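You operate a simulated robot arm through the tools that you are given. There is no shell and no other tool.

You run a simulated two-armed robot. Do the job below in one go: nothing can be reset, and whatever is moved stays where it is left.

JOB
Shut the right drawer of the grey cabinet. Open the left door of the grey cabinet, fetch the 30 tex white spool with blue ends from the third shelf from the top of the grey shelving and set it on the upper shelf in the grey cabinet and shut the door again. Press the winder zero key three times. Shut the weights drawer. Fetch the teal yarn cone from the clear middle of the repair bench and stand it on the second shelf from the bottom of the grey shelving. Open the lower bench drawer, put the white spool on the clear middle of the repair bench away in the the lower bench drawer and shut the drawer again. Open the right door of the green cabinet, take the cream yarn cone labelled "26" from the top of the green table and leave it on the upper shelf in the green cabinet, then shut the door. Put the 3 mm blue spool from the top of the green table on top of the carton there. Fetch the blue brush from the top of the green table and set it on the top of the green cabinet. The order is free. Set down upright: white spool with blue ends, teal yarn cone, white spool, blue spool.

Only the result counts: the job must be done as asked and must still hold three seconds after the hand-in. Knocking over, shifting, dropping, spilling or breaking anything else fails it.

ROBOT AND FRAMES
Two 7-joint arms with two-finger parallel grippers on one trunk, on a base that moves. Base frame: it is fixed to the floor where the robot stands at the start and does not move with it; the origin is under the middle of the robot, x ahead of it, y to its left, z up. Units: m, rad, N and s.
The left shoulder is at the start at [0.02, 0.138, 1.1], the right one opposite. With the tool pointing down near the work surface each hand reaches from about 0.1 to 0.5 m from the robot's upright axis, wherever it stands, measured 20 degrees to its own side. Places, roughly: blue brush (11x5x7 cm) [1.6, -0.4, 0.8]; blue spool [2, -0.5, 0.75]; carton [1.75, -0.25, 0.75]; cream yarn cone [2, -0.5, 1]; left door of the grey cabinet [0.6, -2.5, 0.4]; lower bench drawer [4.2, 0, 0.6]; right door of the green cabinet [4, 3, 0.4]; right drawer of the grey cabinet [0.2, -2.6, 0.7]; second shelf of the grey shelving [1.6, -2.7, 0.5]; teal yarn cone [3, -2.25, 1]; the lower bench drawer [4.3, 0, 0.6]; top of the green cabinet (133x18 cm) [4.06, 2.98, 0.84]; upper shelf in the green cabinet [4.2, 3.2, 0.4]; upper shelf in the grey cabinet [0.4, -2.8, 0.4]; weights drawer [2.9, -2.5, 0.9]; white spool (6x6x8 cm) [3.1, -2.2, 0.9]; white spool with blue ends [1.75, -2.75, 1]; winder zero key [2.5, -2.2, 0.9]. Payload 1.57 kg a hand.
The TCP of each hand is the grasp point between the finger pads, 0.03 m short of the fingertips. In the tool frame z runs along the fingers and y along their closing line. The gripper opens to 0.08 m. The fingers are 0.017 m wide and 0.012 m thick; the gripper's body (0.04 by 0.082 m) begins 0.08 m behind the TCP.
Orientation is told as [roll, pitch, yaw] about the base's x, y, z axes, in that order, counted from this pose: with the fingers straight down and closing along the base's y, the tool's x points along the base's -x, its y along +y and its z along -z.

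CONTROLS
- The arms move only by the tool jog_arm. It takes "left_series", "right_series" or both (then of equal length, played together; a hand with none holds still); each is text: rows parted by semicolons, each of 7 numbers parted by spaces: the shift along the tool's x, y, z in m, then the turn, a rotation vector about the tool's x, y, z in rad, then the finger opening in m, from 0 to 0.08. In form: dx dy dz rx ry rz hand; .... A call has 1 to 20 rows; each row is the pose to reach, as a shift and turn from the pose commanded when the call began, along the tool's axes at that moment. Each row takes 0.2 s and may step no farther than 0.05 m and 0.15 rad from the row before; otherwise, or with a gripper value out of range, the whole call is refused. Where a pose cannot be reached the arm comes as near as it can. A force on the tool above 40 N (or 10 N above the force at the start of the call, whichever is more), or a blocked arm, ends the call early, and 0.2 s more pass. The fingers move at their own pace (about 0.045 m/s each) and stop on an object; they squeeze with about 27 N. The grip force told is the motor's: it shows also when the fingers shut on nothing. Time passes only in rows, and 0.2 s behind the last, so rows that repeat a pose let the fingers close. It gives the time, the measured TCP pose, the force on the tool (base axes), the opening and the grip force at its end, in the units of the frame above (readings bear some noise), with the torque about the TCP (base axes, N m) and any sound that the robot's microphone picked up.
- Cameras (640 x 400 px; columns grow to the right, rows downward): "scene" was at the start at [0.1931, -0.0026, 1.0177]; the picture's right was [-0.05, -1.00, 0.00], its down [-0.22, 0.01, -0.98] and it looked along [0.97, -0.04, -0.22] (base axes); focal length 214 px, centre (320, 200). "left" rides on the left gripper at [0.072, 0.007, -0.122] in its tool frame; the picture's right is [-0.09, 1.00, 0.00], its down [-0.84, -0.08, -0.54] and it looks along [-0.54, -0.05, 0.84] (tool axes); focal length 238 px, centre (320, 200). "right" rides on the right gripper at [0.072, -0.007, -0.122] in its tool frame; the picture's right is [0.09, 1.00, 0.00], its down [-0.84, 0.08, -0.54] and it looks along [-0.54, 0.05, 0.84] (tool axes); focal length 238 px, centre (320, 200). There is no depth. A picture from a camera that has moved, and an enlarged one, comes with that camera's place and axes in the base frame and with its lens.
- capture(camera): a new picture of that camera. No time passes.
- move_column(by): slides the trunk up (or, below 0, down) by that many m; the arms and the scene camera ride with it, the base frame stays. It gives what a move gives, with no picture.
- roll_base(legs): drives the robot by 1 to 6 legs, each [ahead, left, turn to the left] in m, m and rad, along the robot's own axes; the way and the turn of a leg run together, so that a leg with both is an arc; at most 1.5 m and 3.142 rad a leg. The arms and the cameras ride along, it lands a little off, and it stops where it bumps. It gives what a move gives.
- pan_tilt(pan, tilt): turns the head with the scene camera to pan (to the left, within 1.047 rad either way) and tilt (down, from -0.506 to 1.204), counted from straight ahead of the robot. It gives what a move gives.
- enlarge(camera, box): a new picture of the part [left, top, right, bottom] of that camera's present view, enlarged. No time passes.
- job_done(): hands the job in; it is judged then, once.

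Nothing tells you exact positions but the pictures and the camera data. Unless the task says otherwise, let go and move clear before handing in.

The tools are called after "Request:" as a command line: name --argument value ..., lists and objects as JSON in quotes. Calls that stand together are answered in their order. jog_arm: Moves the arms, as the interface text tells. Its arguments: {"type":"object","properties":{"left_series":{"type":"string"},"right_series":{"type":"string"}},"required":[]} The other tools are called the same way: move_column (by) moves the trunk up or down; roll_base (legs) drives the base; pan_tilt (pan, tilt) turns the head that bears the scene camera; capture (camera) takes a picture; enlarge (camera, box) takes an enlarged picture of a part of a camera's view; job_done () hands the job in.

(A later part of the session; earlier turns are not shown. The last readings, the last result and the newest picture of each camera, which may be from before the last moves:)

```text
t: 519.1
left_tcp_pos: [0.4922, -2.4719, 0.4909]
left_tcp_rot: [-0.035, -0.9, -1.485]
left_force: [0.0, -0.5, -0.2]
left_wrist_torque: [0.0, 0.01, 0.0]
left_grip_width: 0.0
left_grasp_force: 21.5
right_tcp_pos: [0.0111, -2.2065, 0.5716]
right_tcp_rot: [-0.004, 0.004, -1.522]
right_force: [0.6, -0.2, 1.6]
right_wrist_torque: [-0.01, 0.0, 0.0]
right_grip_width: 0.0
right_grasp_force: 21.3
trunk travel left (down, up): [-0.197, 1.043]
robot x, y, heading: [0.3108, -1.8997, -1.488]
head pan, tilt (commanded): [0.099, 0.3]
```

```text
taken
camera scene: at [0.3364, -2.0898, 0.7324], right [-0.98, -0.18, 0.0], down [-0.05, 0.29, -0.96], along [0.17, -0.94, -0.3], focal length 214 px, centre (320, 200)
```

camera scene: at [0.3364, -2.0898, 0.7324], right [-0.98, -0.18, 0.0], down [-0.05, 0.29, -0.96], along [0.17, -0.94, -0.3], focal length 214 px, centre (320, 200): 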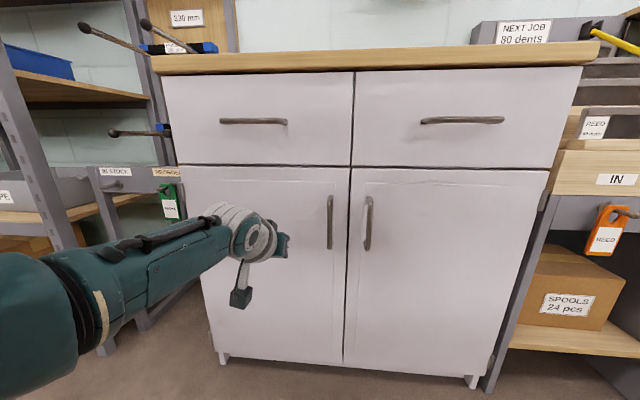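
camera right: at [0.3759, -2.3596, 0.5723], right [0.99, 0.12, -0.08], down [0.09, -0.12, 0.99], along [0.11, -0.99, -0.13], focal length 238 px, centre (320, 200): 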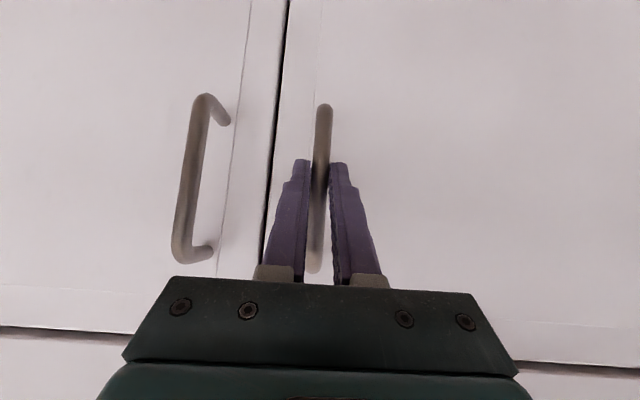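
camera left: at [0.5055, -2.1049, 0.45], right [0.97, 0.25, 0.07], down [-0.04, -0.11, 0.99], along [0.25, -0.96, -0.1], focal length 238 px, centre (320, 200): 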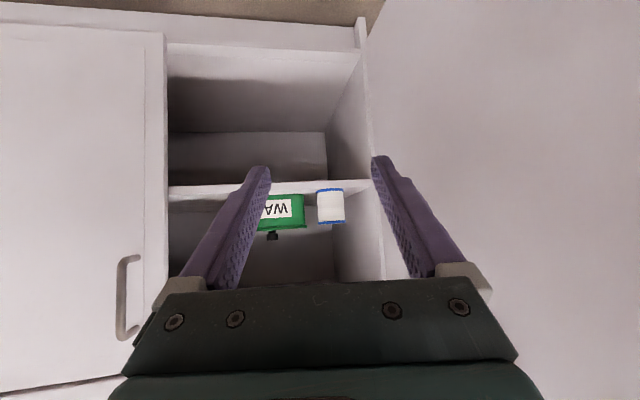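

Request:
roll_base --legs '[[0.025, 0, 0]]'

Request:
roll_base --legs '[[0.015, 0, 0]]'

Request:
enlarge --camera "scene" --box '[180, 140, 460, 380]'

```text
t: 519.9
left_tcp_pos: [0.4951, -2.4951, 0.4898]
left_tcp_rot: [-0.035, -0.898, -1.484]
left_force: [0.0, -0.2, -0.2]
left_wrist_torque: [-0.02, -0.01, -0.01]
left_grip_width: 0.0
left_grasp_force: 21.2
right_tcp_pos: [0.0128, -2.2298, 0.5701]
right_tcp_rot: [-0.005, 0.006, -1.52]
right_force: [-0.6, 0.6, -0.6]
right_wrist_torque: [-0.04, -0.01, 0.0]
right_grip_width: 0.0
right_grasp_force: 21.2
trunk travel left (down, up): [-0.197, 1.043]
robot x, y, heading: [0.3128, -1.9269, -1.488]
head pan, tilt (commanded): [0.099, 0.3]
```

```text
t: 520.7
left_tcp_pos: [0.4971, -2.5098, 0.4903]
left_tcp_rot: [-0.034, -0.898, -1.483]
left_force: [-0.5, 0.4, 0.2]
left_wrist_torque: [-0.04, 0.0, 0.0]
left_grip_width: 0.0
left_grasp_force: 21.4
right_tcp_pos: [0.0146, -2.2454, 0.5709]
right_tcp_rot: [-0.003, 0.004, -1.518]
right_force: [0.1, 0.3, -0.1]
right_wrist_torque: [0.0, -0.01, -0.01]
right_grip_width: 0.0
right_grasp_force: 21.0
trunk travel left (down, up): [-0.197, 1.043]
robot x, y, heading: [0.3155, -1.9382, -1.49]
head pan, tilt (commanded): [0.099, 0.3]
```

```text
1.67 times, centred on (320, 260) of scene
camera zoom: at [0.3396, -2.1282, 0.7323], right [-0.98, -0.18, 0.0], down [-0.05, 0.29, -0.95], along [0.17, -0.94, -0.3], focal length 358 px, centre (320, 100)
```

zoom: 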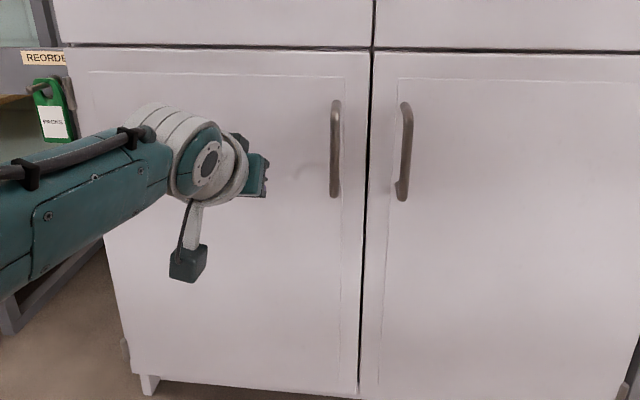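

Request:
roll_base --legs '[[0.015, 0, 0]]'

Request:
enlarge --camera "scene" --box '[280, 140, 420, 380]'

```text
t: 521.5
left_tcp_pos: [0.4966, -2.5164, 0.4891]
left_tcp_rot: [-0.035, -0.892, -1.48]
left_force: [-0.8, 11.3, 5.0]
left_wrist_torque: [-0.02, 0.05, 0.03]
left_grip_width: 0.0002
left_grasp_force: 21.4
right_tcp_pos: [0.0155, -2.2534, 0.5705]
right_tcp_rot: [-0.002, 0.007, -1.519]
right_force: [-0.2, -0.5, -0.5]
right_wrist_torque: [0.0, -0.04, -0.01]
right_grip_width: 0.0
right_grasp_force: 21.2
trunk travel left (down, up): [-0.197, 1.043]
robot x, y, heading: [0.3154, -1.949, -1.491]
head pan, tilt (commanded): [0.099, 0.3]
stopped in leg 1: the force on the tool passed its limit at 148 N (the readings are from after the stop); the commanded pose is now the measured one
```

```text
1.67 times, centred on (350, 260) of scene
camera zoom: at [0.3406, -2.1368, 0.732], right [-0.98, -0.18, 0.0], down [-0.05, 0.29, -0.95], along [0.17, -0.94, -0.3], focal length 358 px, centre (270, 100)
```

zoom: 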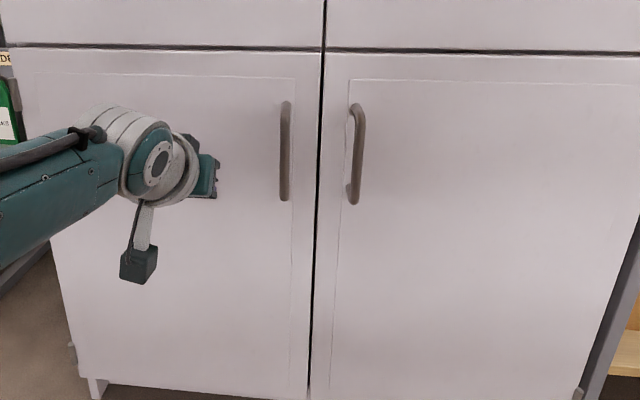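

Fully shut. The grey cabinet and shelving jobs are done. Next, back to the repair bench for the weights drawer and the white spool: I back up, raise the column, and strafe east.

Request:
roll_base --legs '[[-0.3, 0, 0]]'

Request:
move_column --by 0.4

Request:
move_column --by 0.15

Request:
roll_base --legs '[[0, 1.4, -0.04], [0, 1.3, -0.04]]'

Request:
capture --camera "scene"

```text
t: 523.6
left_tcp_pos: [0.476, -2.2183, 0.4911]
left_tcp_rot: [-0.038, -0.896, -1.473]
left_force: [-0.2, -0.3, -0.1]
left_wrist_torque: [-0.01, 0.0, 0.0]
left_grip_width: 0.0003
left_grasp_force: 21.3
right_tcp_pos: [-0.0085, -1.9596, 0.5716]
right_tcp_rot: [-0.003, 0.001, -1.511]
right_force: [0.2, -0.9, 0.1]
right_wrist_torque: [-0.01, -0.01, 0.0]
right_grip_width: 0.0002
right_grasp_force: 21.1
trunk travel left (down, up): [-0.197, 1.043]
robot x, y, heading: [0.2914, -1.6498, -1.483]
head pan, tilt (commanded): [0.099, 0.3]
```

```text
t: 527.4
left_tcp_pos: [0.4755, -2.2185, 0.8898]
left_tcp_rot: [-0.038, -0.898, -1.474]
left_force: [-0.5, -0.1, 0.4]
left_wrist_torque: [-0.05, 0.04, 0.03]
left_grip_width: 0.0
left_grasp_force: 20.8
right_tcp_pos: [-0.0076, -1.9591, 0.9709]
right_tcp_rot: [-0.003, 0.001, -1.51]
right_force: [0.5, 0.5, -0.8]
right_wrist_torque: [-0.04, -0.01, -0.02]
right_grip_width: 0.0003
right_grasp_force: 21.3
trunk travel left (down, up): [-0.597, 0.643]
robot x, y, heading: [0.2872, -1.648, -1.481]
head pan, tilt (commanded): [0.099, 0.3]
```

```text
t: 529.1
left_tcp_pos: [0.4765, -2.2185, 1.0401]
left_tcp_rot: [-0.037, -0.898, -1.473]
left_force: [-0.4, -0.1, -0.6]
left_wrist_torque: [-0.03, 0.02, 0.0]
left_grip_width: 0.0
left_grasp_force: 21.4
right_tcp_pos: [-0.0066, -1.9595, 1.1208]
right_tcp_rot: [-0.005, 0.002, -1.509]
right_force: [0.6, 0.8, -0.2]
right_wrist_torque: [0.0, -0.02, 0.01]
right_grip_width: 0.0002
right_grasp_force: 21.5
trunk travel left (down, up): [-0.747, 0.493]
robot x, y, heading: [0.2865, -1.6515, -1.481]
head pan, tilt (commanded): [0.099, 0.3]
```

```text
t: 542.5
left_tcp_pos: [3.1802, -2.0952, 1.0412]
left_tcp_rot: [-0.038, -0.898, -1.543]
left_force: [0.9, -0.1, 1.1]
left_wrist_torque: [0.03, -0.01, -0.03]
left_grip_width: 0.0
left_grasp_force: 21.1
right_tcp_pos: [2.7154, -1.8024, 1.1203]
right_tcp_rot: [-0.003, 0.002, -1.58]
right_force: [-0.3, 0.4, 0.4]
right_wrist_torque: [-0.02, -0.02, 0.02]
right_grip_width: 0.0
right_grasp_force: 21.1
trunk travel left (down, up): [-0.747, 0.493]
robot x, y, heading: [3.0346, -1.5149, -1.554]
head pan, tilt (commanded): [0.099, 0.3]
```

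```text
taken
camera scene: at [3.0482, -1.7051, 1.2825], right [-0.99, -0.12, 0.0], down [-0.03, 0.29, -0.96], along [0.11, -0.95, -0.3], focal length 214 px, centre (320, 200)
```

scene: 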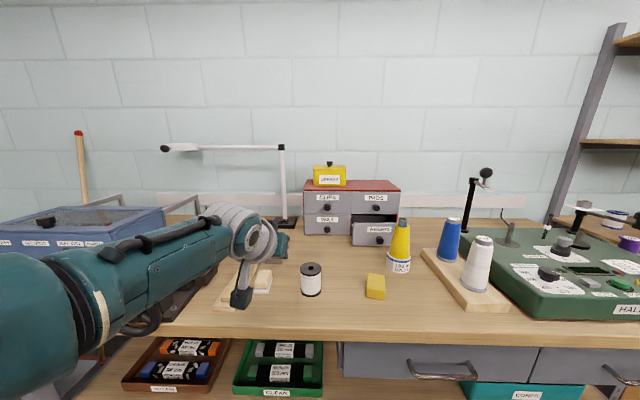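

I zoom in on the drawer area to get precise positions.

Request:
enlarge --camera "scene" --box '[280, 150, 440, 310]'

Request:
capture --camera "left"

```text
2.50 times, centred on (360, 230) of scene
camera zoom: at [3.0482, -1.7051, 1.2825], right [-0.99, -0.12, 0.0], down [-0.03, 0.29, -0.96], along [0.11, -0.95, -0.3], focal length 536 px, centre (220, 125)
```

zoom: 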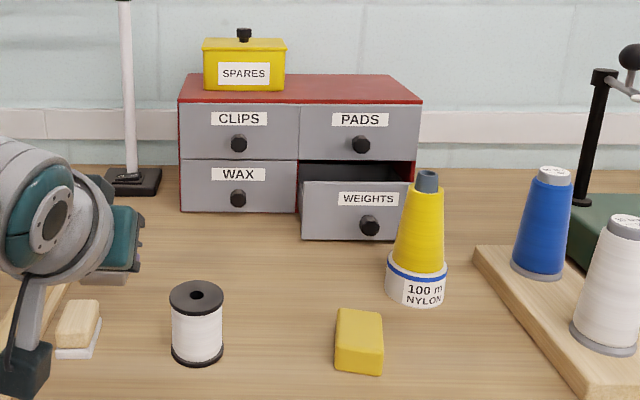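

```text
taken
camera left: at [3.1895, -1.9566, 1.0593], right [1.0, -0.06, 0.05], down [-0.06, -0.1, 0.99], along [-0.05, -0.99, -0.1], focal length 238 px, centre (320, 200)
```

left: 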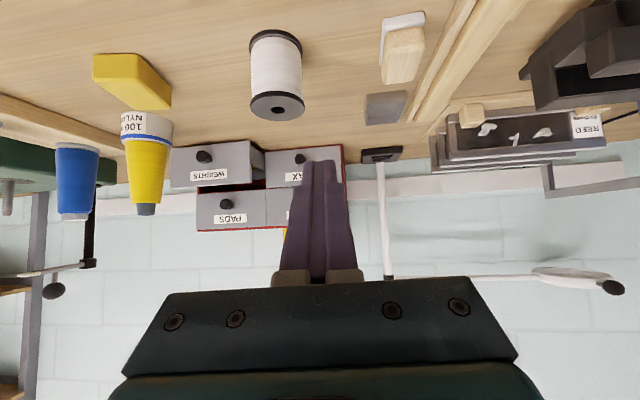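

Positions: weights drawer front at y≈-2.477 (to go to ≈-2.567), yellow cone at x 2.83–2.90, so I push at x≈2.96 with the closed left hand. First I raise the right hand for clearance above the winder.

Request:
jog_arm --right_series "0 0 -0.03 0 0 0 0; 0 0 -0.06 0 0 0 0; 0 0 -0.09 0 0 0 0; 0 0 -0.11 0 0 0 0; 0 0 -0.11 0 0 0 0"

Request:
capture --camera "scene"

```text
t: 543.7
left_tcp_pos: [3.1812, -2.0961, 1.0403]
left_tcp_rot: [-0.038, -0.897, -1.541]
left_force: [-0.2, -1.0, 0.3]
left_wrist_torque: [-0.03, -0.04, 0.0]
left_grip_width: 0.0002
left_grasp_force: 21.1
right_tcp_pos: [2.7147, -1.7928, 1.2159]
right_tcp_rot: [-0.017, 0.073, -1.584]
right_force: [-0.3, -0.1, -0.2]
right_wrist_torque: [-0.01, -0.01, 0.04]
right_grip_width: 0.0
right_grasp_force: 21.7
trunk travel left (down, up): [-0.747, 0.493]
robot x, y, heading: [3.0326, -1.5138, -1.554]
head pan, tilt (commanded): [0.099, 0.3]
```

```text
taken
camera scene: at [3.0482, -1.705, 1.2825], right [-0.99, -0.12, 0.0], down [-0.03, 0.29, -0.96], along [0.11, -0.95, -0.3], focal length 214 px, centre (320, 200)
```

scene: 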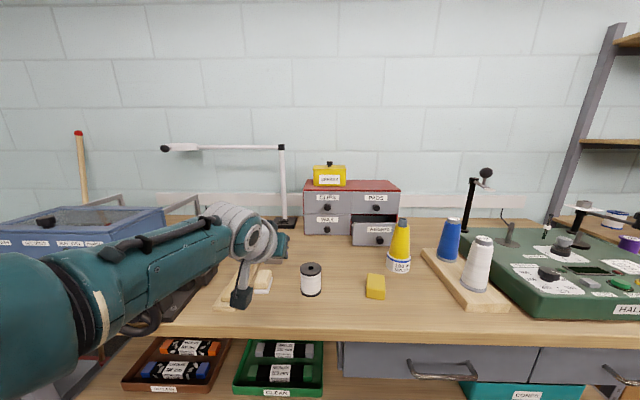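

Request:
roll_base --legs '[[0, -0.221, 0]]'

Request:
move_column --by -0.112

Request:
capture --camera "left"

Request:
capture --camera "scene"

```text
t: 545.4
left_tcp_pos: [2.9606, -2.0993, 1.0403]
left_tcp_rot: [-0.037, -0.897, -1.537]
left_force: [-0.1, 0.7, 0.2]
left_wrist_torque: [-0.04, 0.01, -0.03]
left_grip_width: 0.0002
left_grasp_force: 21.4
right_tcp_pos: [2.4931, -1.7987, 1.2152]
right_tcp_rot: [-0.013, 0.071, -1.577]
right_force: [0.3, -0.3, -0.1]
right_wrist_torque: [0.02, -0.04, -0.01]
right_grip_width: 0.0
right_grasp_force: 21.7
trunk travel left (down, up): [-0.747, 0.493]
robot x, y, heading: [2.8148, -1.5198, -1.549]
head pan, tilt (commanded): [0.099, 0.3]
```

```text
t: 546.8
left_tcp_pos: [2.9603, -2.0993, 0.9288]
left_tcp_rot: [-0.037, -0.895, -1.538]
left_force: [-0.1, 0.3, 0.3]
left_wrist_torque: [-0.01, 0.0, 0.0]
left_grip_width: 0.0
left_grasp_force: 21.4
right_tcp_pos: [2.4931, -1.8005, 1.1044]
right_tcp_rot: [-0.014, 0.073, -1.579]
right_force: [0.8, -0.1, 0.4]
right_wrist_torque: [0.02, -0.01, 0.0]
right_grip_width: 0.0
right_grasp_force: 21.8
trunk travel left (down, up): [-0.635, 0.605]
robot x, y, heading: [2.8109, -1.5209, -1.543]
head pan, tilt (commanded): [0.099, 0.3]
```

```text
taken
camera left: at [2.9678, -1.9606, 0.9475], right [1.0, -0.05, 0.05], down [-0.05, -0.1, 0.99], along [-0.05, -0.99, -0.1], focal length 238 px, centre (320, 200)
```

left: 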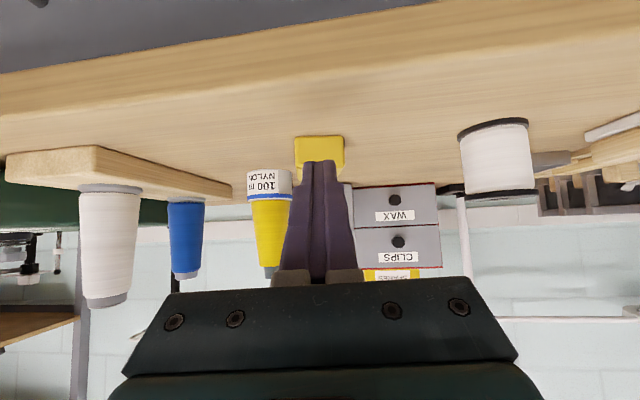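

```text
taken
camera scene: at [2.8252, -1.7097, 1.1706], right [-0.99, -0.12, 0.0], down [-0.04, 0.29, -0.96], along [0.12, -0.95, -0.3], focal length 214 px, centre (320, 200)
```

scene: 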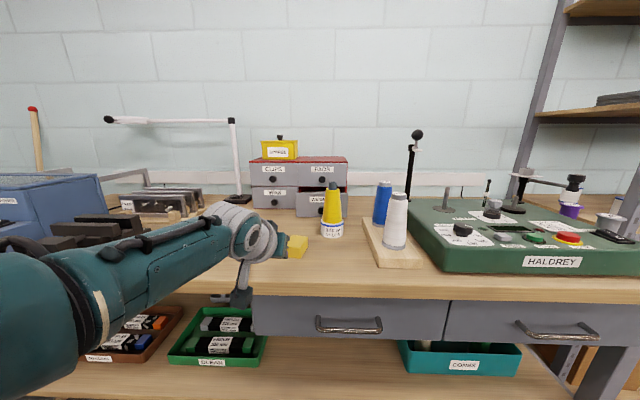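

The path at x≈2.96 passes above the small yellow block. I drive forward toward the drawer front.

Request:
roll_base --legs '[[0.33, -0.01, 0]]'

Request:
capture --camera "left"

Request:
capture --camera "scene"

```text
t: 549.0
left_tcp_pos: [2.9586, -2.4247, 0.9288]
left_tcp_rot: [-0.034, -0.897, -1.537]
left_force: [-0.6, -0.3, 1.0]
left_wrist_torque: [0.01, 0.02, 0.02]
left_grip_width: 0.0001
left_grasp_force: 21.5
right_tcp_pos: [2.4905, -2.1273, 1.1037]
right_tcp_rot: [-0.012, 0.073, -1.579]
right_force: [0.2, 0.0, 0.6]
right_wrist_torque: [-0.01, 0.02, -0.01]
right_grip_width: 0.0002
right_grasp_force: 21.3
trunk travel left (down, up): [-0.635, 0.605]
robot x, y, heading: [2.809, -1.8448, -1.548]
head pan, tilt (commanded): [0.099, 0.3]
```

```text
taken
camera left: at [2.9659, -2.2865, 0.9473], right [1.0, -0.05, 0.05], down [-0.05, -0.1, 0.99], along [-0.05, -0.99, -0.1], focal length 238 px, centre (320, 200)
```

left: 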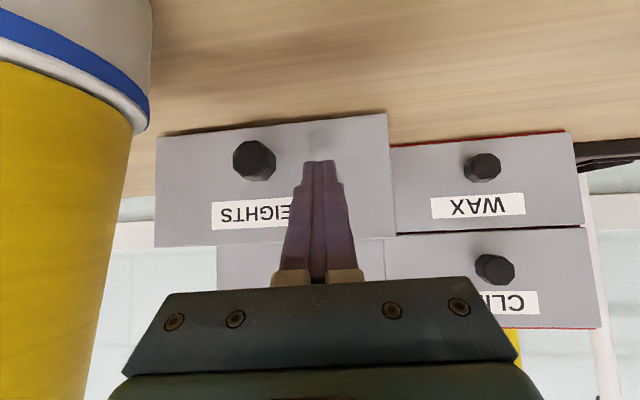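

```text
taken
camera scene: at [2.8229, -2.0359, 1.1705], right [-0.99, -0.12, 0.0], down [-0.04, 0.29, -0.96], along [0.12, -0.95, -0.3], focal length 214 px, centre (320, 200)
```

scene: 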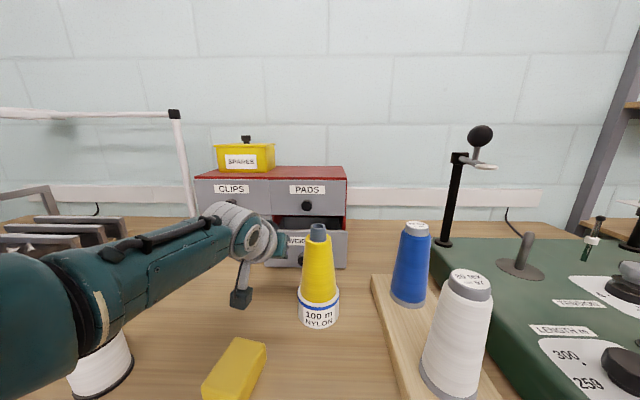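

The fingertips are just in front of the WEIGHTS drawer. I push it in with small forward steps.

Request:
roll_base --legs '[[0.06, 0, 0]]'

Request:
roll_base --legs '[[0.035, 0, 0]]'

Request:
capture --camera "left"

Request:
capture --camera "scene"

```text
t: 550.0
left_tcp_pos: [2.9602, -2.4862, 0.928]
left_tcp_rot: [-0.036, -0.896, -1.535]
left_force: [0.1, -0.4, 0.2]
left_wrist_torque: [0.0, 0.01, 0.0]
left_grip_width: 0.0001
left_grasp_force: 21.2
right_tcp_pos: [2.4907, -2.1877, 1.1038]
right_tcp_rot: [-0.013, 0.072, -1.576]
right_force: [0.5, -1.4, -0.3]
right_wrist_torque: [-0.01, -0.01, -0.02]
right_grip_width: 0.0001
right_grasp_force: 21.3
trunk travel left (down, up): [-0.635, 0.605]
robot x, y, heading: [2.8094, -1.9045, -1.545]
head pan, tilt (commanded): [0.099, 0.3]
```

```text
t: 550.8
left_tcp_pos: [2.9609, -2.5201, 0.9284]
left_tcp_rot: [-0.036, -0.897, -1.536]
left_force: [0.4, 1.1, 0.2]
left_wrist_torque: [-0.02, 0.0, 0.02]
left_grip_width: 0.0001
left_grasp_force: 21.3
right_tcp_pos: [2.4923, -2.2217, 1.1037]
right_tcp_rot: [-0.012, 0.074, -1.578]
right_force: [0.4, 0.2, 0.0]
right_wrist_torque: [-0.01, 0.0, 0.0]
right_grip_width: 0.0
right_grasp_force: 21.3
trunk travel left (down, up): [-0.635, 0.605]
robot x, y, heading: [2.8117, -1.9414, -1.543]
head pan, tilt (commanded): [0.099, 0.3]
```

```text
taken
camera left: at [2.9688, -2.3813, 0.9472], right [1.0, -0.05, 0.05], down [-0.05, -0.1, 0.99], along [-0.05, -0.99, -0.1], focal length 238 px, centre (320, 200)
```

left: 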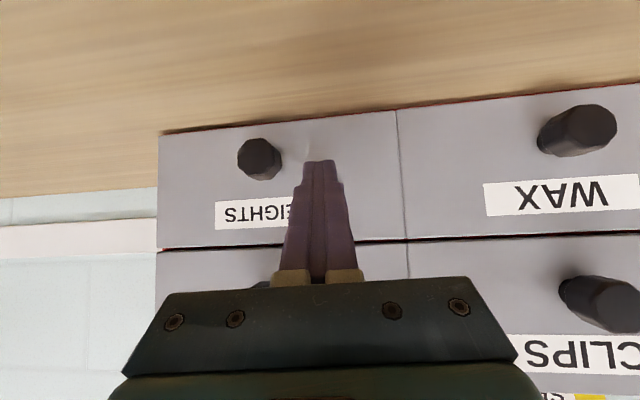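

```text
taken
camera scene: at [2.8256, -2.1309, 1.1706], right [-0.99, -0.12, 0.0], down [-0.04, 0.29, -0.96], along [0.12, -0.95, -0.3], focal length 214 px, centre (320, 200)
```

scene: 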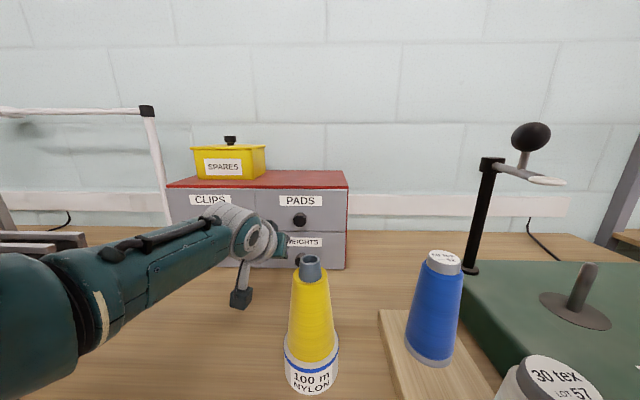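

The drawer looks nearly flush. I finish with gentle arm motion (force-limited) rather than the base.

Request:
jog_arm --left_series "-0.0019 0 0.0023 0 0 0 0; -0.0037 0 0.0047 0 0 0 0; -0.0037 0 0.0047 0 0 0 0"

Request:
enlarge --camera "left" --box '[300, 80, 500, 280]'

Request:
enlarge --camera "scene" --box '[220, 170, 380, 290]'

```text
t: 551.6
left_tcp_pos: [2.9598, -2.5257, 0.9268]
left_tcp_rot: [-0.035, -0.898, -1.537]
left_force: [0.6, -0.5, 0.2]
left_wrist_torque: [0.0, 0.04, 0.03]
left_grip_width: 0.0
left_grasp_force: 21.2
right_tcp_pos: [2.4925, -2.222, 1.104]
right_tcp_rot: [-0.013, 0.076, -1.577]
right_force: [-0.5, 0.3, -0.4]
right_wrist_torque: [0.01, -0.01, -0.02]
right_grip_width: 0.0
right_grasp_force: 21.6
trunk travel left (down, up): [-0.635, 0.605]
robot x, y, heading: [2.8113, -1.9415, -1.545]
head pan, tilt (commanded): [0.099, 0.3]
```

```text
2.00 times, centred on (400, 180) of left
camera zoom: at [2.9687, -2.3874, 0.9467], right [1.0, -0.05, 0.05], down [-0.05, -0.1, 0.99], along [-0.05, -0.99, -0.1], focal length 477 px, centre (160, 240)
```

zoom: 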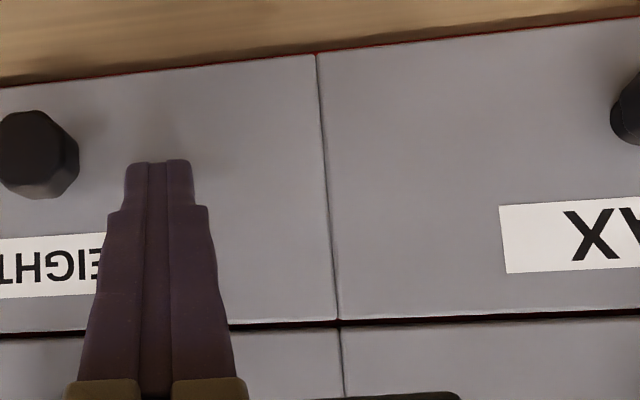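

```text
3.33 times, centred on (300, 230) of scene
camera zoom: at [2.8256, -2.1307, 1.1705], right [-0.99, -0.12, 0.0], down [-0.04, 0.29, -0.96], along [0.12, -0.95, -0.3], focal length 715 px, centre (387, 100)
```

zoom: 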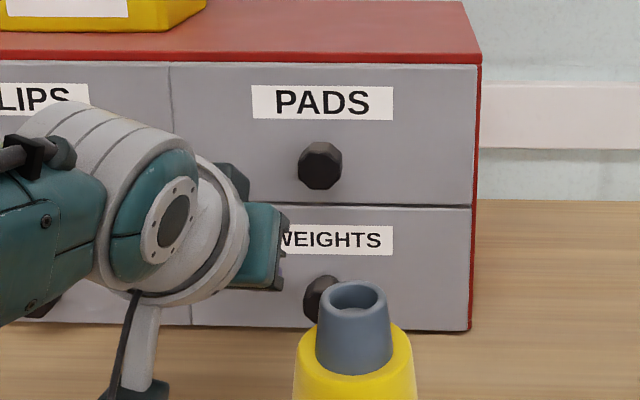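

Request:
jog_arm --left_series "-0.0019 0 0.0023 0 0 0 0; -0.0037 0 0.0047 0 0 0 0; -0.0056 0 0.007 0 0 0 0; -0.0056 0 0.007 0 0 0 0"

Request:
enlarge --camera "left" --box '[300, 80, 500, 280]'

```text
t: 552.5
left_tcp_pos: [2.9626, -2.5277, 0.9255]
left_tcp_rot: [-0.032, -0.888, -1.537]
left_force: [0.8, 29.5, 16.7]
left_wrist_torque: [-0.14, -0.13, 0.12]
left_grip_width: 0.0
left_grasp_force: 21.7
right_tcp_pos: [2.4929, -2.2172, 1.1018]
right_tcp_rot: [-0.013, 0.078, -1.578]
right_force: [0.5, -0.2, 0.0]
right_wrist_torque: [0.0, 0.02, 0.0]
right_grip_width: 0.0
right_grasp_force: 21.4
trunk travel left (down, up): [-0.635, 0.605]
robot x, y, heading: [2.8086, -1.9404, -1.549]
head pan, tilt (commanded): [0.099, 0.3]
stopped in row 4 (left hand): the force on the tool passed its limit at 43 N (the readings are from after the stop); the commanded pose is now the measured one
```

```text
2.00 times, centred on (400, 180) of left
camera zoom: at [2.9686, -2.3886, 0.9454], right [1.0, -0.05, 0.05], down [-0.06, -0.11, 0.99], along [-0.04, -0.99, -0.11], focal length 477 px, centre (160, 240)
```

zoom: 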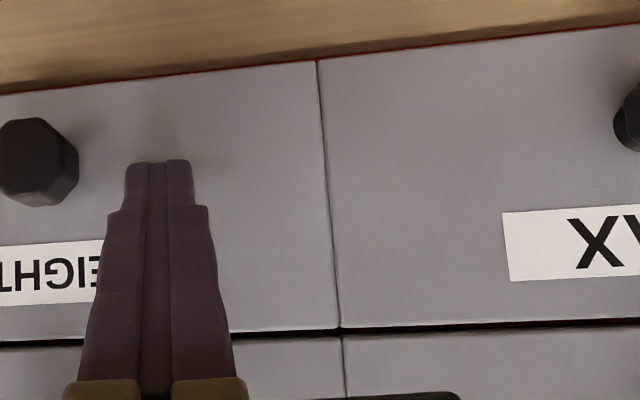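

The drawer is fully shut (it resists now). I back away and turn the left hand to point down for the white spool.

Request:
roll_base --legs '[[-0.3, 0, 0]]'

Request:
jog_arm --left_series "0.0035 0.0086 -0.0247 0 0.1269 0 0; 0.0071 0.0171 -0.0495 0 0.2537 0 0.02; 0.0106 0.0257 -0.0742 0 0.3806 0 0.04; 0.0142 0.0343 -0.099 0 0.5074 0 0.06; 0.0177 0.0429 -0.1237 0 0.6343 0 0.08; 0.0213 0.0514 -0.1485 0 0.7611 0 0.08; 0.0248 0.06 -0.1732 0 0.888 0 0.08; 0.0248 0.06 -0.1732 0 0.888 0 0.08"

Request:
capture --camera "scene"

Request:
capture --camera "left"

```text
t: 554.5
left_tcp_pos: [2.9556, -2.2248, 0.9283]
left_tcp_rot: [-0.035, -0.893, -1.528]
left_force: [0.5, -0.4, 0.9]
left_wrist_torque: [0.02, 0.01, 0.01]
left_grip_width: 0.0003
left_grasp_force: 21.6
right_tcp_pos: [2.4847, -1.9176, 1.103]
right_tcp_rot: [-0.012, 0.075, -1.572]
right_force: [0.1, -0.9, -0.2]
right_wrist_torque: [0.01, 0.02, 0.0]
right_grip_width: 0.0001
right_grasp_force: 21.5
trunk travel left (down, up): [-0.635, 0.605]
robot x, y, heading: [2.8008, -1.6322, -1.537]
head pan, tilt (commanded): [0.099, 0.3]
```

```text
t: 556.3
left_tcp_pos: [3.0144, -2.074, 1.0137]
left_tcp_rot: [-0.023, -0.005, -1.556]
left_force: [0.0, -0.1, -0.1]
left_wrist_torque: [0.01, -0.03, -0.02]
left_grip_width: 0.0799
left_grasp_force: 0.0
right_tcp_pos: [2.4859, -1.9177, 1.1037]
right_tcp_rot: [-0.012, 0.077, -1.571]
right_force: [0.4, -0.4, -1.0]
right_wrist_torque: [0.02, -0.03, -0.03]
right_grip_width: 0.0
right_grasp_force: 21.3
trunk travel left (down, up): [-0.635, 0.605]
robot x, y, heading: [2.8067, -1.6374, -1.54]
head pan, tilt (commanded): [0.099, 0.3]
```

```text
taken
camera scene: at [2.8179, -1.8237, 1.1705], right [-0.99, -0.13, 0.0], down [-0.04, 0.29, -0.96], along [0.13, -0.95, -0.3], focal length 214 px, centre (320, 200)
```

scene: 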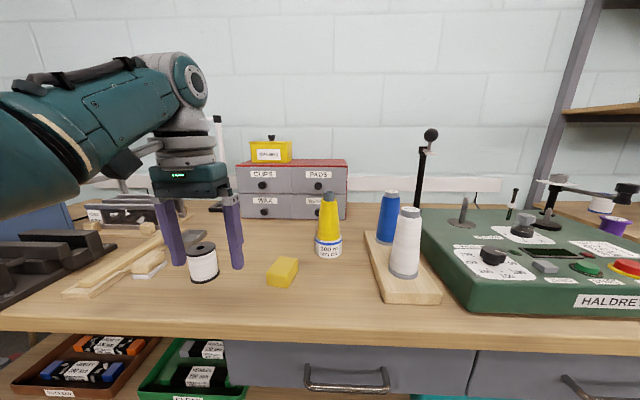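

```text
taken
camera left: at [3.0255, -2.0019, 1.1353], right [1.0, -0.08, -0.02], down [-0.05, -0.84, 0.55], along [-0.06, -0.54, -0.84], focal length 238 px, centre (320, 200)
```

left: 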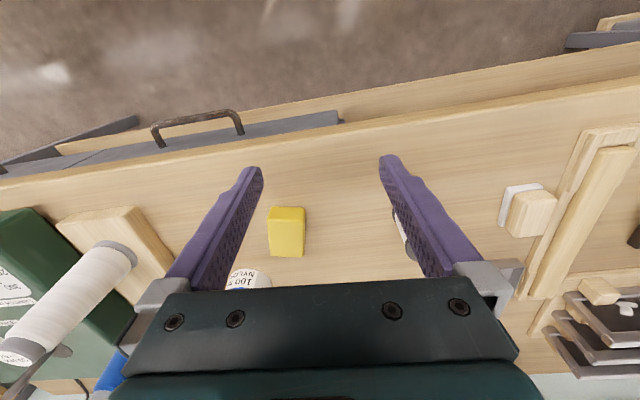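

All red-cabinet drawers are flush. I move the left hand above the white spool.

Request:
roll_base --legs '[[0, 0.117, 0], [0.15, 0, 0]]'

Request:
jog_arm --left_series "0 0 0 -0.023 0.005 0 0.08; 0 0 0 -0.023 0.005 0 0.08"

Request:
capture --camera "left"

Request:
capture --camera "scene"

```text
t: 558.5
left_tcp_pos: [3.1406, -2.2154, 1.0145]
left_tcp_rot: [-0.023, -0.008, -1.554]
left_force: [0.3, 0.7, 0.1]
left_wrist_torque: [-0.03, 0.01, 0.02]
left_grip_width: 0.0799
left_grasp_force: 0.1
right_tcp_pos: [2.6111, -2.0624, 1.1018]
right_tcp_rot: [-0.012, 0.075, -1.567]
right_force: [0.5, 0.1, 0.0]
right_wrist_torque: [0.03, 0.0, -0.02]
right_grip_width: 0.0
right_grasp_force: 20.9
trunk travel left (down, up): [-0.635, 0.605]
robot x, y, heading: [2.9276, -1.7771, -1.535]
head pan, tilt (commanded): [0.099, 0.3]
```

```text
t: 559.1
left_tcp_pos: [3.1407, -2.217, 1.015]
left_tcp_rot: [0.003, -0.003, -1.552]
left_force: [0.5, 0.0, 0.3]
left_wrist_torque: [-0.02, 0.03, 0.0]
left_grip_width: 0.0803
left_grasp_force: 0.1
right_tcp_pos: [2.6112, -2.0618, 1.1034]
right_tcp_rot: [-0.012, 0.075, -1.568]
right_force: [0.1, 0.2, -0.1]
right_wrist_torque: [-0.01, 0.03, 0.02]
right_grip_width: 0.0
right_grasp_force: 21.0
trunk travel left (down, up): [-0.635, 0.605]
robot x, y, heading: [2.9275, -1.7753, -1.53]
head pan, tilt (commanded): [0.099, 0.3]
```

```text
taken
camera left: at [3.1491, -2.145, 1.1357], right [1.0, -0.07, 0.0], down [-0.06, -0.84, 0.54], along [-0.04, -0.54, -0.84], focal length 238 px, centre (320, 200)
```

left: 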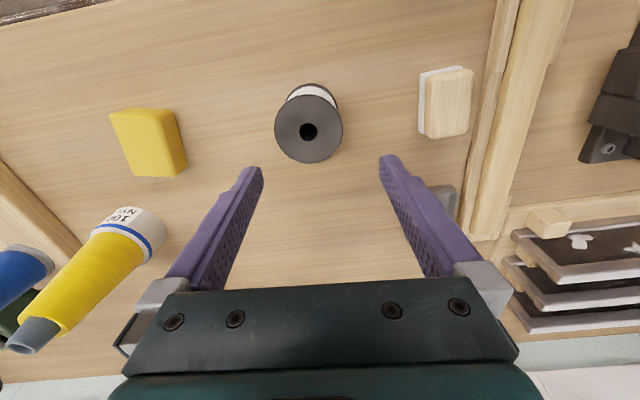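

```text
taken
camera scene: at [2.9435, -1.9669, 1.1705], right [-0.99, -0.14, 0.0], down [-0.04, 0.29, -0.96], along [0.13, -0.95, -0.3], focal length 214 px, centre (320, 200)
```

scene: 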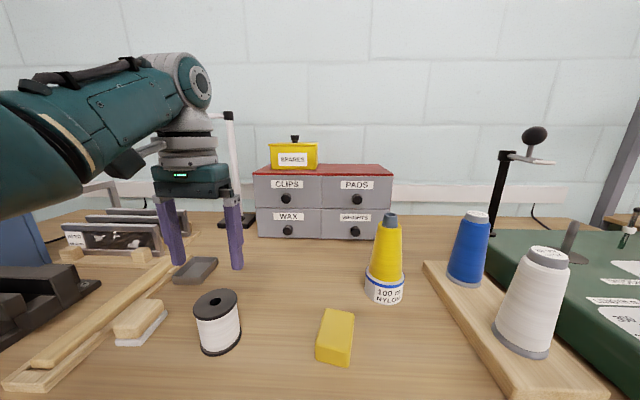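

The spool hole is at (3.133, -2.210); I correct by 7 mm, descend, and grip.

Request:
jog_arm --left_series "0.0073 -0.0073 0.04 0 0 0 0.08; 0.0073 -0.0073 0.085 0 0 0 0.08; 0.0073 -0.0073 0.122 0 0 0 0.08; 0.0073 -0.0073 0.122 0 0 0 0.06; 0.0073 -0.0073 0.122 0 0 0 0.04; 0.0073 -0.0073 0.122 0 0 0 0.04; 0.0073 -0.0073 0.122 0 0 0 0.04; 0.0073 -0.0073 0.122 0 0 0 0.04"

Request:
capture --camera "left"

```text
t: 560.9
left_tcp_pos: [3.1346, -2.2097, 0.8928]
left_tcp_rot: [0.0, -0.002, -1.553]
left_force: [-0.8, -0.1, -1.6]
left_wrist_torque: [0.03, -0.01, 0.02]
left_grip_width: 0.0571
left_grasp_force: 26.7
right_tcp_pos: [2.611, -2.0608, 1.1023]
right_tcp_rot: [-0.012, 0.075, -1.567]
right_force: [0.1, 0.5, 0.7]
right_wrist_torque: [0.0, -0.02, -0.02]
right_grip_width: 0.0
right_grasp_force: 20.9
trunk travel left (down, up): [-0.635, 0.605]
robot x, y, heading: [2.9298, -1.7781, -1.535]
head pan, tilt (commanded): [0.099, 0.3]
```

```text
taken
camera left: at [3.141, -2.1395, 1.0138], right [1.0, -0.07, 0.0], down [-0.06, -0.84, 0.54], along [-0.04, -0.54, -0.84], focal length 238 px, centre (320, 200)
```

left: 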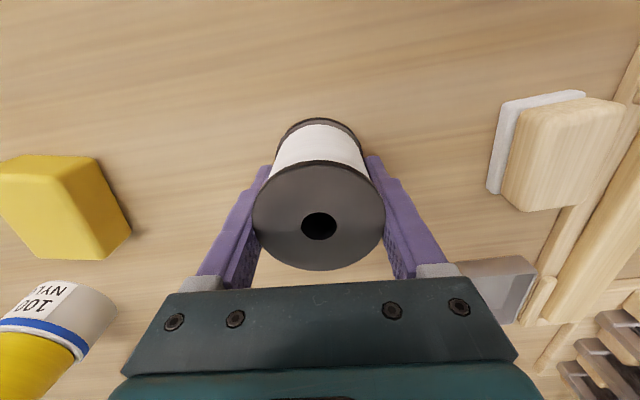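

The white spool is held (57 mm). I lift it and drive toward the drawer bench on the east side.

Request:
move_column --by 0.25

Request:
roll_base --legs '[[-0.3, 0, 0], [0, 0, 1.6], [0.4, 0, 0], [0, 1.3, 0]]'

Request:
pan_tilt --pan 0.0 --tilt 0.5

Request:
capture --camera "scene"

```text
t: 563.5
left_tcp_pos: [3.1338, -2.2111, 1.1432]
left_tcp_rot: [-0.001, 0.001, -1.553]
left_force: [0.2, 0.3, -1.2]
left_wrist_torque: [0.03, 0.04, 0.02]
left_grip_width: 0.0572
left_grasp_force: 27.1
right_tcp_pos: [2.6125, -2.0611, 1.3522]
right_tcp_rot: [-0.013, 0.074, -1.568]
right_force: [0.3, 0.7, -0.4]
right_wrist_torque: [-0.02, 0.01, 0.0]
right_grip_width: 0.0
right_grasp_force: 21.2
trunk travel left (down, up): [-0.885, 0.355]
robot x, y, heading: [2.9225, -1.7764, -1.539]
head pan, tilt (commanded): [0.099, 0.3]
```

```text
t: 577.6
left_tcp_pos: [3.6505, 0.0557, 1.1424]
left_tcp_rot: [0.0, 0.0, 0.051]
left_force: [-0.3, -0.5, -0.7]
left_wrist_torque: [0.0, -0.02, -0.03]
left_grip_width: 0.057
left_grasp_force: 27.2
right_tcp_pos: [3.5193, -0.471, 1.3536]
right_tcp_rot: [-0.013, 0.075, 0.038]
right_force: [0.6, -0.3, 0.1]
right_wrist_torque: [-0.02, 0.01, -0.03]
right_grip_width: 0.0
right_grasp_force: 21.6
trunk travel left (down, up): [-0.885, 0.355]
robot x, y, heading: [3.2233, -0.1656, 0.074]
head pan, tilt (commanded): [0.099, 0.3]
```

```text
t: 578.4
left_tcp_pos: [3.6524, 0.0551, 1.143]
left_tcp_rot: [0.0, 0.0, 0.051]
left_force: [0.3, 0.2, -1.5]
left_wrist_torque: [0.02, 0.03, 0.01]
left_grip_width: 0.0572
left_grasp_force: 27.0
right_tcp_pos: [3.5198, -0.4715, 1.3523]
right_tcp_rot: [-0.012, 0.074, 0.036]
right_force: [-0.2, -0.2, -0.5]
right_wrist_torque: [-0.06, -0.01, 0.04]
right_grip_width: 0.0
right_grasp_force: 21.9
trunk travel left (down, up): [-0.885, 0.355]
robot x, y, heading: [3.2224, -0.1651, 0.074]
head pan, tilt (commanded): [0.0, 0.499]
```

```text
taken
camera scene: at [3.4147, -0.1505, 1.4022], right [0.07, -1.0, 0.0], down [-0.48, -0.03, -0.88], along [0.88, 0.06, -0.48], focal length 214 px, centre (320, 200)
```

scene: 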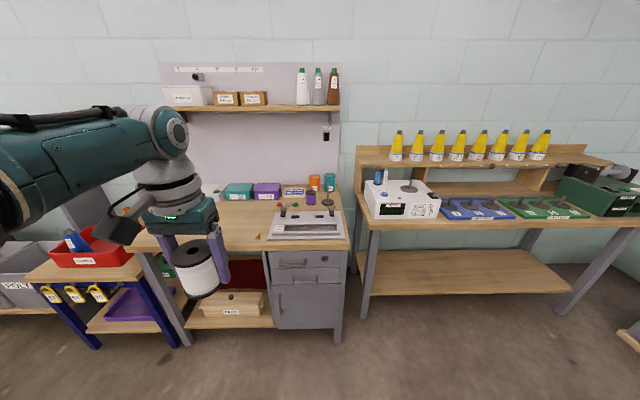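

I see the bench with an upper drawer, a lower drawer, and a door below. I zoom in on the drawers.

Request:
enlarge --camera "scene" --box '[250, 220, 370, 350]'

```text
3.08 times, centred on (310, 285) of scene
camera zoom: at [3.4147, -0.1505, 1.4022], right [0.07, -1.0, 0.0], down [-0.48, -0.03, -0.88], along [0.88, 0.06, -0.48], focal length 660 px, centre (351, -62)
```

zoom: 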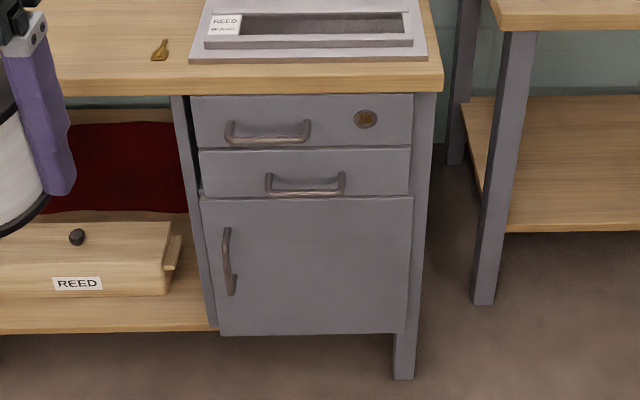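

The bench front is rotated ≈0.105 rad; the lower drawer's handle bar is at about (4.02, -0.045, 0.68). I'll grip that horizontal bar with the right hand rolled 90°. First I raise the left hand (spool) and bring the right hand forward.

Request:
jog_arm --left_series "0 0 -0.021 0 0 0 0.04; 0 0 -0.042 0 0 0 0.04; 0 0 -0.063 0 0 0 0.04; 0 0 -0.084 0 0 0 0.04; 0 0 -0.105 0 0 0 0.04; 0 0 -0.126 0 0 0 0.04; 0 0 -0.147 0 0 0 0.04; 0 0 -0.168 0 0 0 0.04; 0 0 -0.18 0 0 0 0.04; 0 0 -0.18 0 0 0 0.04" --right_series "-0.0242 0.0231 0.0163 0 -0.1411 0 0; -0.0483 0.0461 0.0325 0 -0.2822 0 0.02; -0.0725 0.0692 0.0488 0 -0.4233 0 0.04; -0.0966 0.0923 0.065 0 -0.5644 0 0.06; -0.1208 0.1153 0.0813 0 -0.7056 0 0.08; -0.1449 0.1384 0.0975 0 -0.8467 0 0.08; -0.1691 0.1615 0.1138 0 -0.9878 0 0.08; -0.1932 0.1845 0.13 0 -1.1289 0 0.08; -0.2174 0.2076 0.1463 0 -1.27 0 0.08; -0.2174 0.2076 0.1463 0 -1.27 0 0.08"

Request:
capture --camera "scene"

```text
t: 580.6
left_tcp_pos: [3.6501, 0.0559, 1.3209]
left_tcp_rot: [0.0, -0.001, 0.052]
left_force: [-0.1, -0.4, -1.2]
left_wrist_torque: [-0.02, 0.01, 0.02]
left_grip_width: 0.057
left_grasp_force: 27.2
right_tcp_pos: [3.7171, -0.2575, 1.1865]
right_tcp_rot: [-0.033, -1.195, 0.069]
right_force: [0.5, -0.2, -1.0]
right_wrist_torque: [-0.04, 0.03, 0.0]
right_grip_width: 0.0798
right_grasp_force: 0.0
trunk travel left (down, up): [-0.885, 0.355]
robot x, y, heading: [3.2279, -0.1657, 0.067]
head pan, tilt (commanded): [0.0, 0.499]
```

```text
taken
camera scene: at [3.4147, -0.1506, 1.4021], right [0.07, -1.0, 0.0], down [-0.48, -0.03, -0.88], along [0.88, 0.06, -0.48], focal length 214 px, centre (320, 200)
```

scene: 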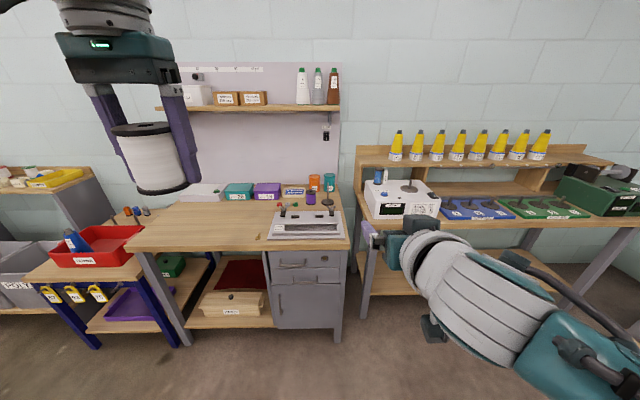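

Now I roll the right hand a quarter turn about its own axis.

Request:
jog_arm --right_series "0 0 0 0 0 0.143 0.08; 0 0 0 0 0 0.286 0.08; 0 0 0 0 0 0.428 0.08; 0 0 0 0 0 0.571 0.08; 0 0 0 0 0 0.714 0.08; 0 0 0 0 0 0.857 0.08; 0 0 0 0 0 1.0 0.08; 0 0 0 0 0 1.143 0.08; 0 0 0 0 0 1.285 0.08; 0 0 0 0 0 1.428 0.08; 0 0 0 0 0 1.571 0.08; 0 0 0 0 0 1.571 0.08"

Request:
capture --camera "right"

Request:
capture --camera "scene"

```text
t: 583.4
left_tcp_pos: [3.6514, 0.0561, 1.3217]
left_tcp_rot: [0.003, -0.001, 0.049]
left_force: [0.6, -0.4, -1.4]
left_wrist_torque: [-0.02, -0.01, 0.0]
left_grip_width: 0.057
left_grasp_force: 27.2
right_tcp_pos: [3.7235, -0.3031, 1.1853]
right_tcp_rot: [1.203, -0.126, -1.551]
right_force: [0.1, -0.4, -0.1]
right_wrist_torque: [0.0, 0.0, -0.01]
right_grip_width: 0.0802
right_grasp_force: 0.0
trunk travel left (down, up): [-0.885, 0.355]
robot x, y, heading: [3.2242, -0.1648, 0.068]
head pan, tilt (commanded): [0.0, 0.499]
stopped in row 12 (right hand): the arm was blocked; the commanded pose is now the measured one
```

```text
taken
camera right: at [3.6057, -0.2291, 1.2124], right [0.35, 0.22, 0.91], down [-0.46, -0.81, 0.37], along [0.81, -0.55, -0.18], focal length 238 px, centre (320, 200)
```

right: 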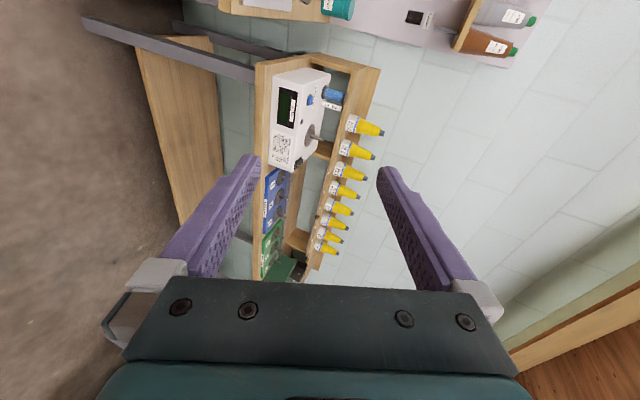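

```text
taken
camera scene: at [3.4147, -0.1506, 1.4021], right [0.07, -1.0, 0.0], down [-0.48, -0.03, -0.88], along [0.88, 0.06, -0.48], focal length 214 px, centre (320, 200)
```

scene: 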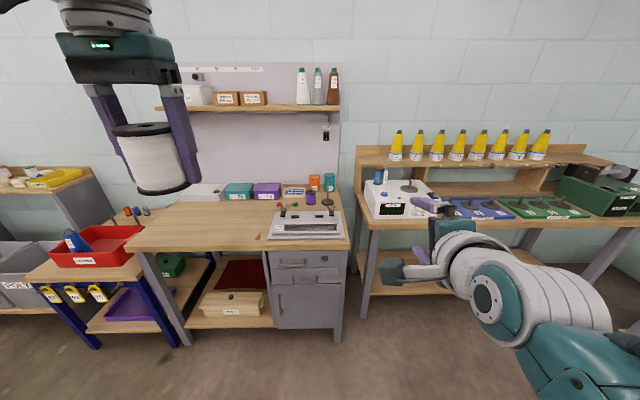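

The hand now closes vertically. I lower the trunk to the drawer-handle height and look.

Request:
move_column --by -0.4

Request:
move_column --by -0.095

Request:
capture --camera "scene"

Request:
enlarge --camera "scene" --box '[240, 120, 400, 240]'

Request:
capture --camera "right"

```text
t: 587.2
left_tcp_pos: [3.6504, 0.0553, 0.922]
left_tcp_rot: [0.0, -0.001, 0.05]
left_force: [0.9, 0.0, -0.7]
left_wrist_torque: [0.0, -0.01, 0.0]
left_grip_width: 0.0572
left_grasp_force: 27.0
right_tcp_pos: [3.7222, -0.3041, 0.7841]
right_tcp_rot: [1.205, -0.13, -1.55]
right_force: [0.0, -0.4, -0.3]
right_wrist_torque: [0.0, -0.03, 0.05]
right_grip_width: 0.0799
right_grasp_force: 0.1
trunk travel left (down, up): [-0.485, 0.755]
robot x, y, heading: [3.2225, -0.1633, 0.071]
head pan, tilt (commanded): [0.0, 0.499]
```

```text
t: 588.5
left_tcp_pos: [3.6504, 0.0559, 0.8263]
left_tcp_rot: [-0.001, -0.001, 0.05]
left_force: [0.2, 0.4, 0.0]
left_wrist_torque: [-0.04, -0.01, 0.0]
left_grip_width: 0.0572
left_grasp_force: 26.2
right_tcp_pos: [3.7224, -0.3038, 0.6894]
right_tcp_rot: [1.203, -0.126, -1.552]
right_force: [0.4, 0.5, -0.1]
right_wrist_torque: [-0.03, -0.01, -0.01]
right_grip_width: 0.0799
right_grasp_force: 0.1
trunk travel left (down, up): [-0.39, 0.85]
robot x, y, heading: [3.2263, -0.166, 0.073]
head pan, tilt (commanded): [0.0, 0.499]
```

```text
taken
camera scene: at [3.4148, -0.1506, 0.9071], right [0.07, -1.0, 0.0], down [-0.48, -0.03, -0.88], along [0.88, 0.06, -0.48], focal length 214 px, centre (320, 200)
```

scene: 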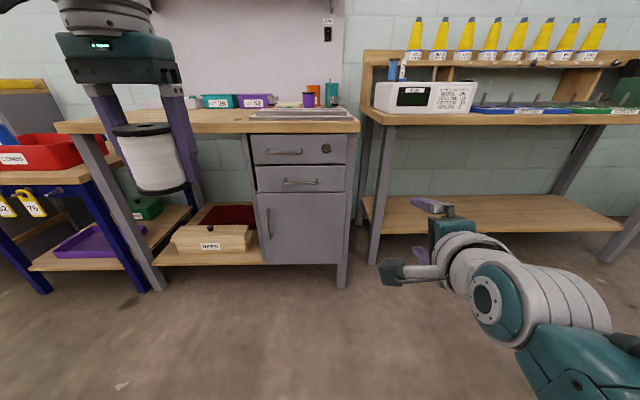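

```text
3.33 times, centred on (320, 180) of scene
camera zoom: at [3.4148, -0.1506, 0.9071], right [0.07, -1.0, 0.0], down [-0.48, -0.03, -0.88], along [0.88, 0.06, -0.48], focal length 715 px, centre (320, 267)
```

zoom: 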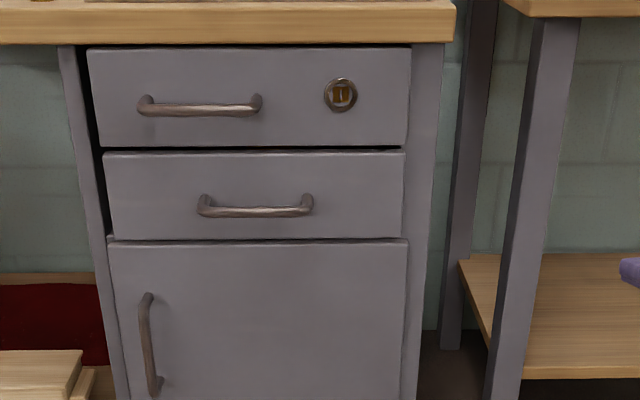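

```text
taken
camera right: at [3.6054, -0.2288, 0.7171], right [0.35, 0.22, 0.91], down [-0.46, -0.81, 0.37], along [0.81, -0.55, -0.18], focal length 238 px, centre (320, 200)
```

right: 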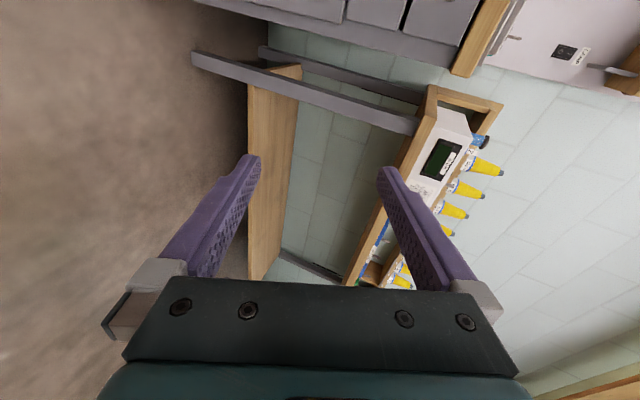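

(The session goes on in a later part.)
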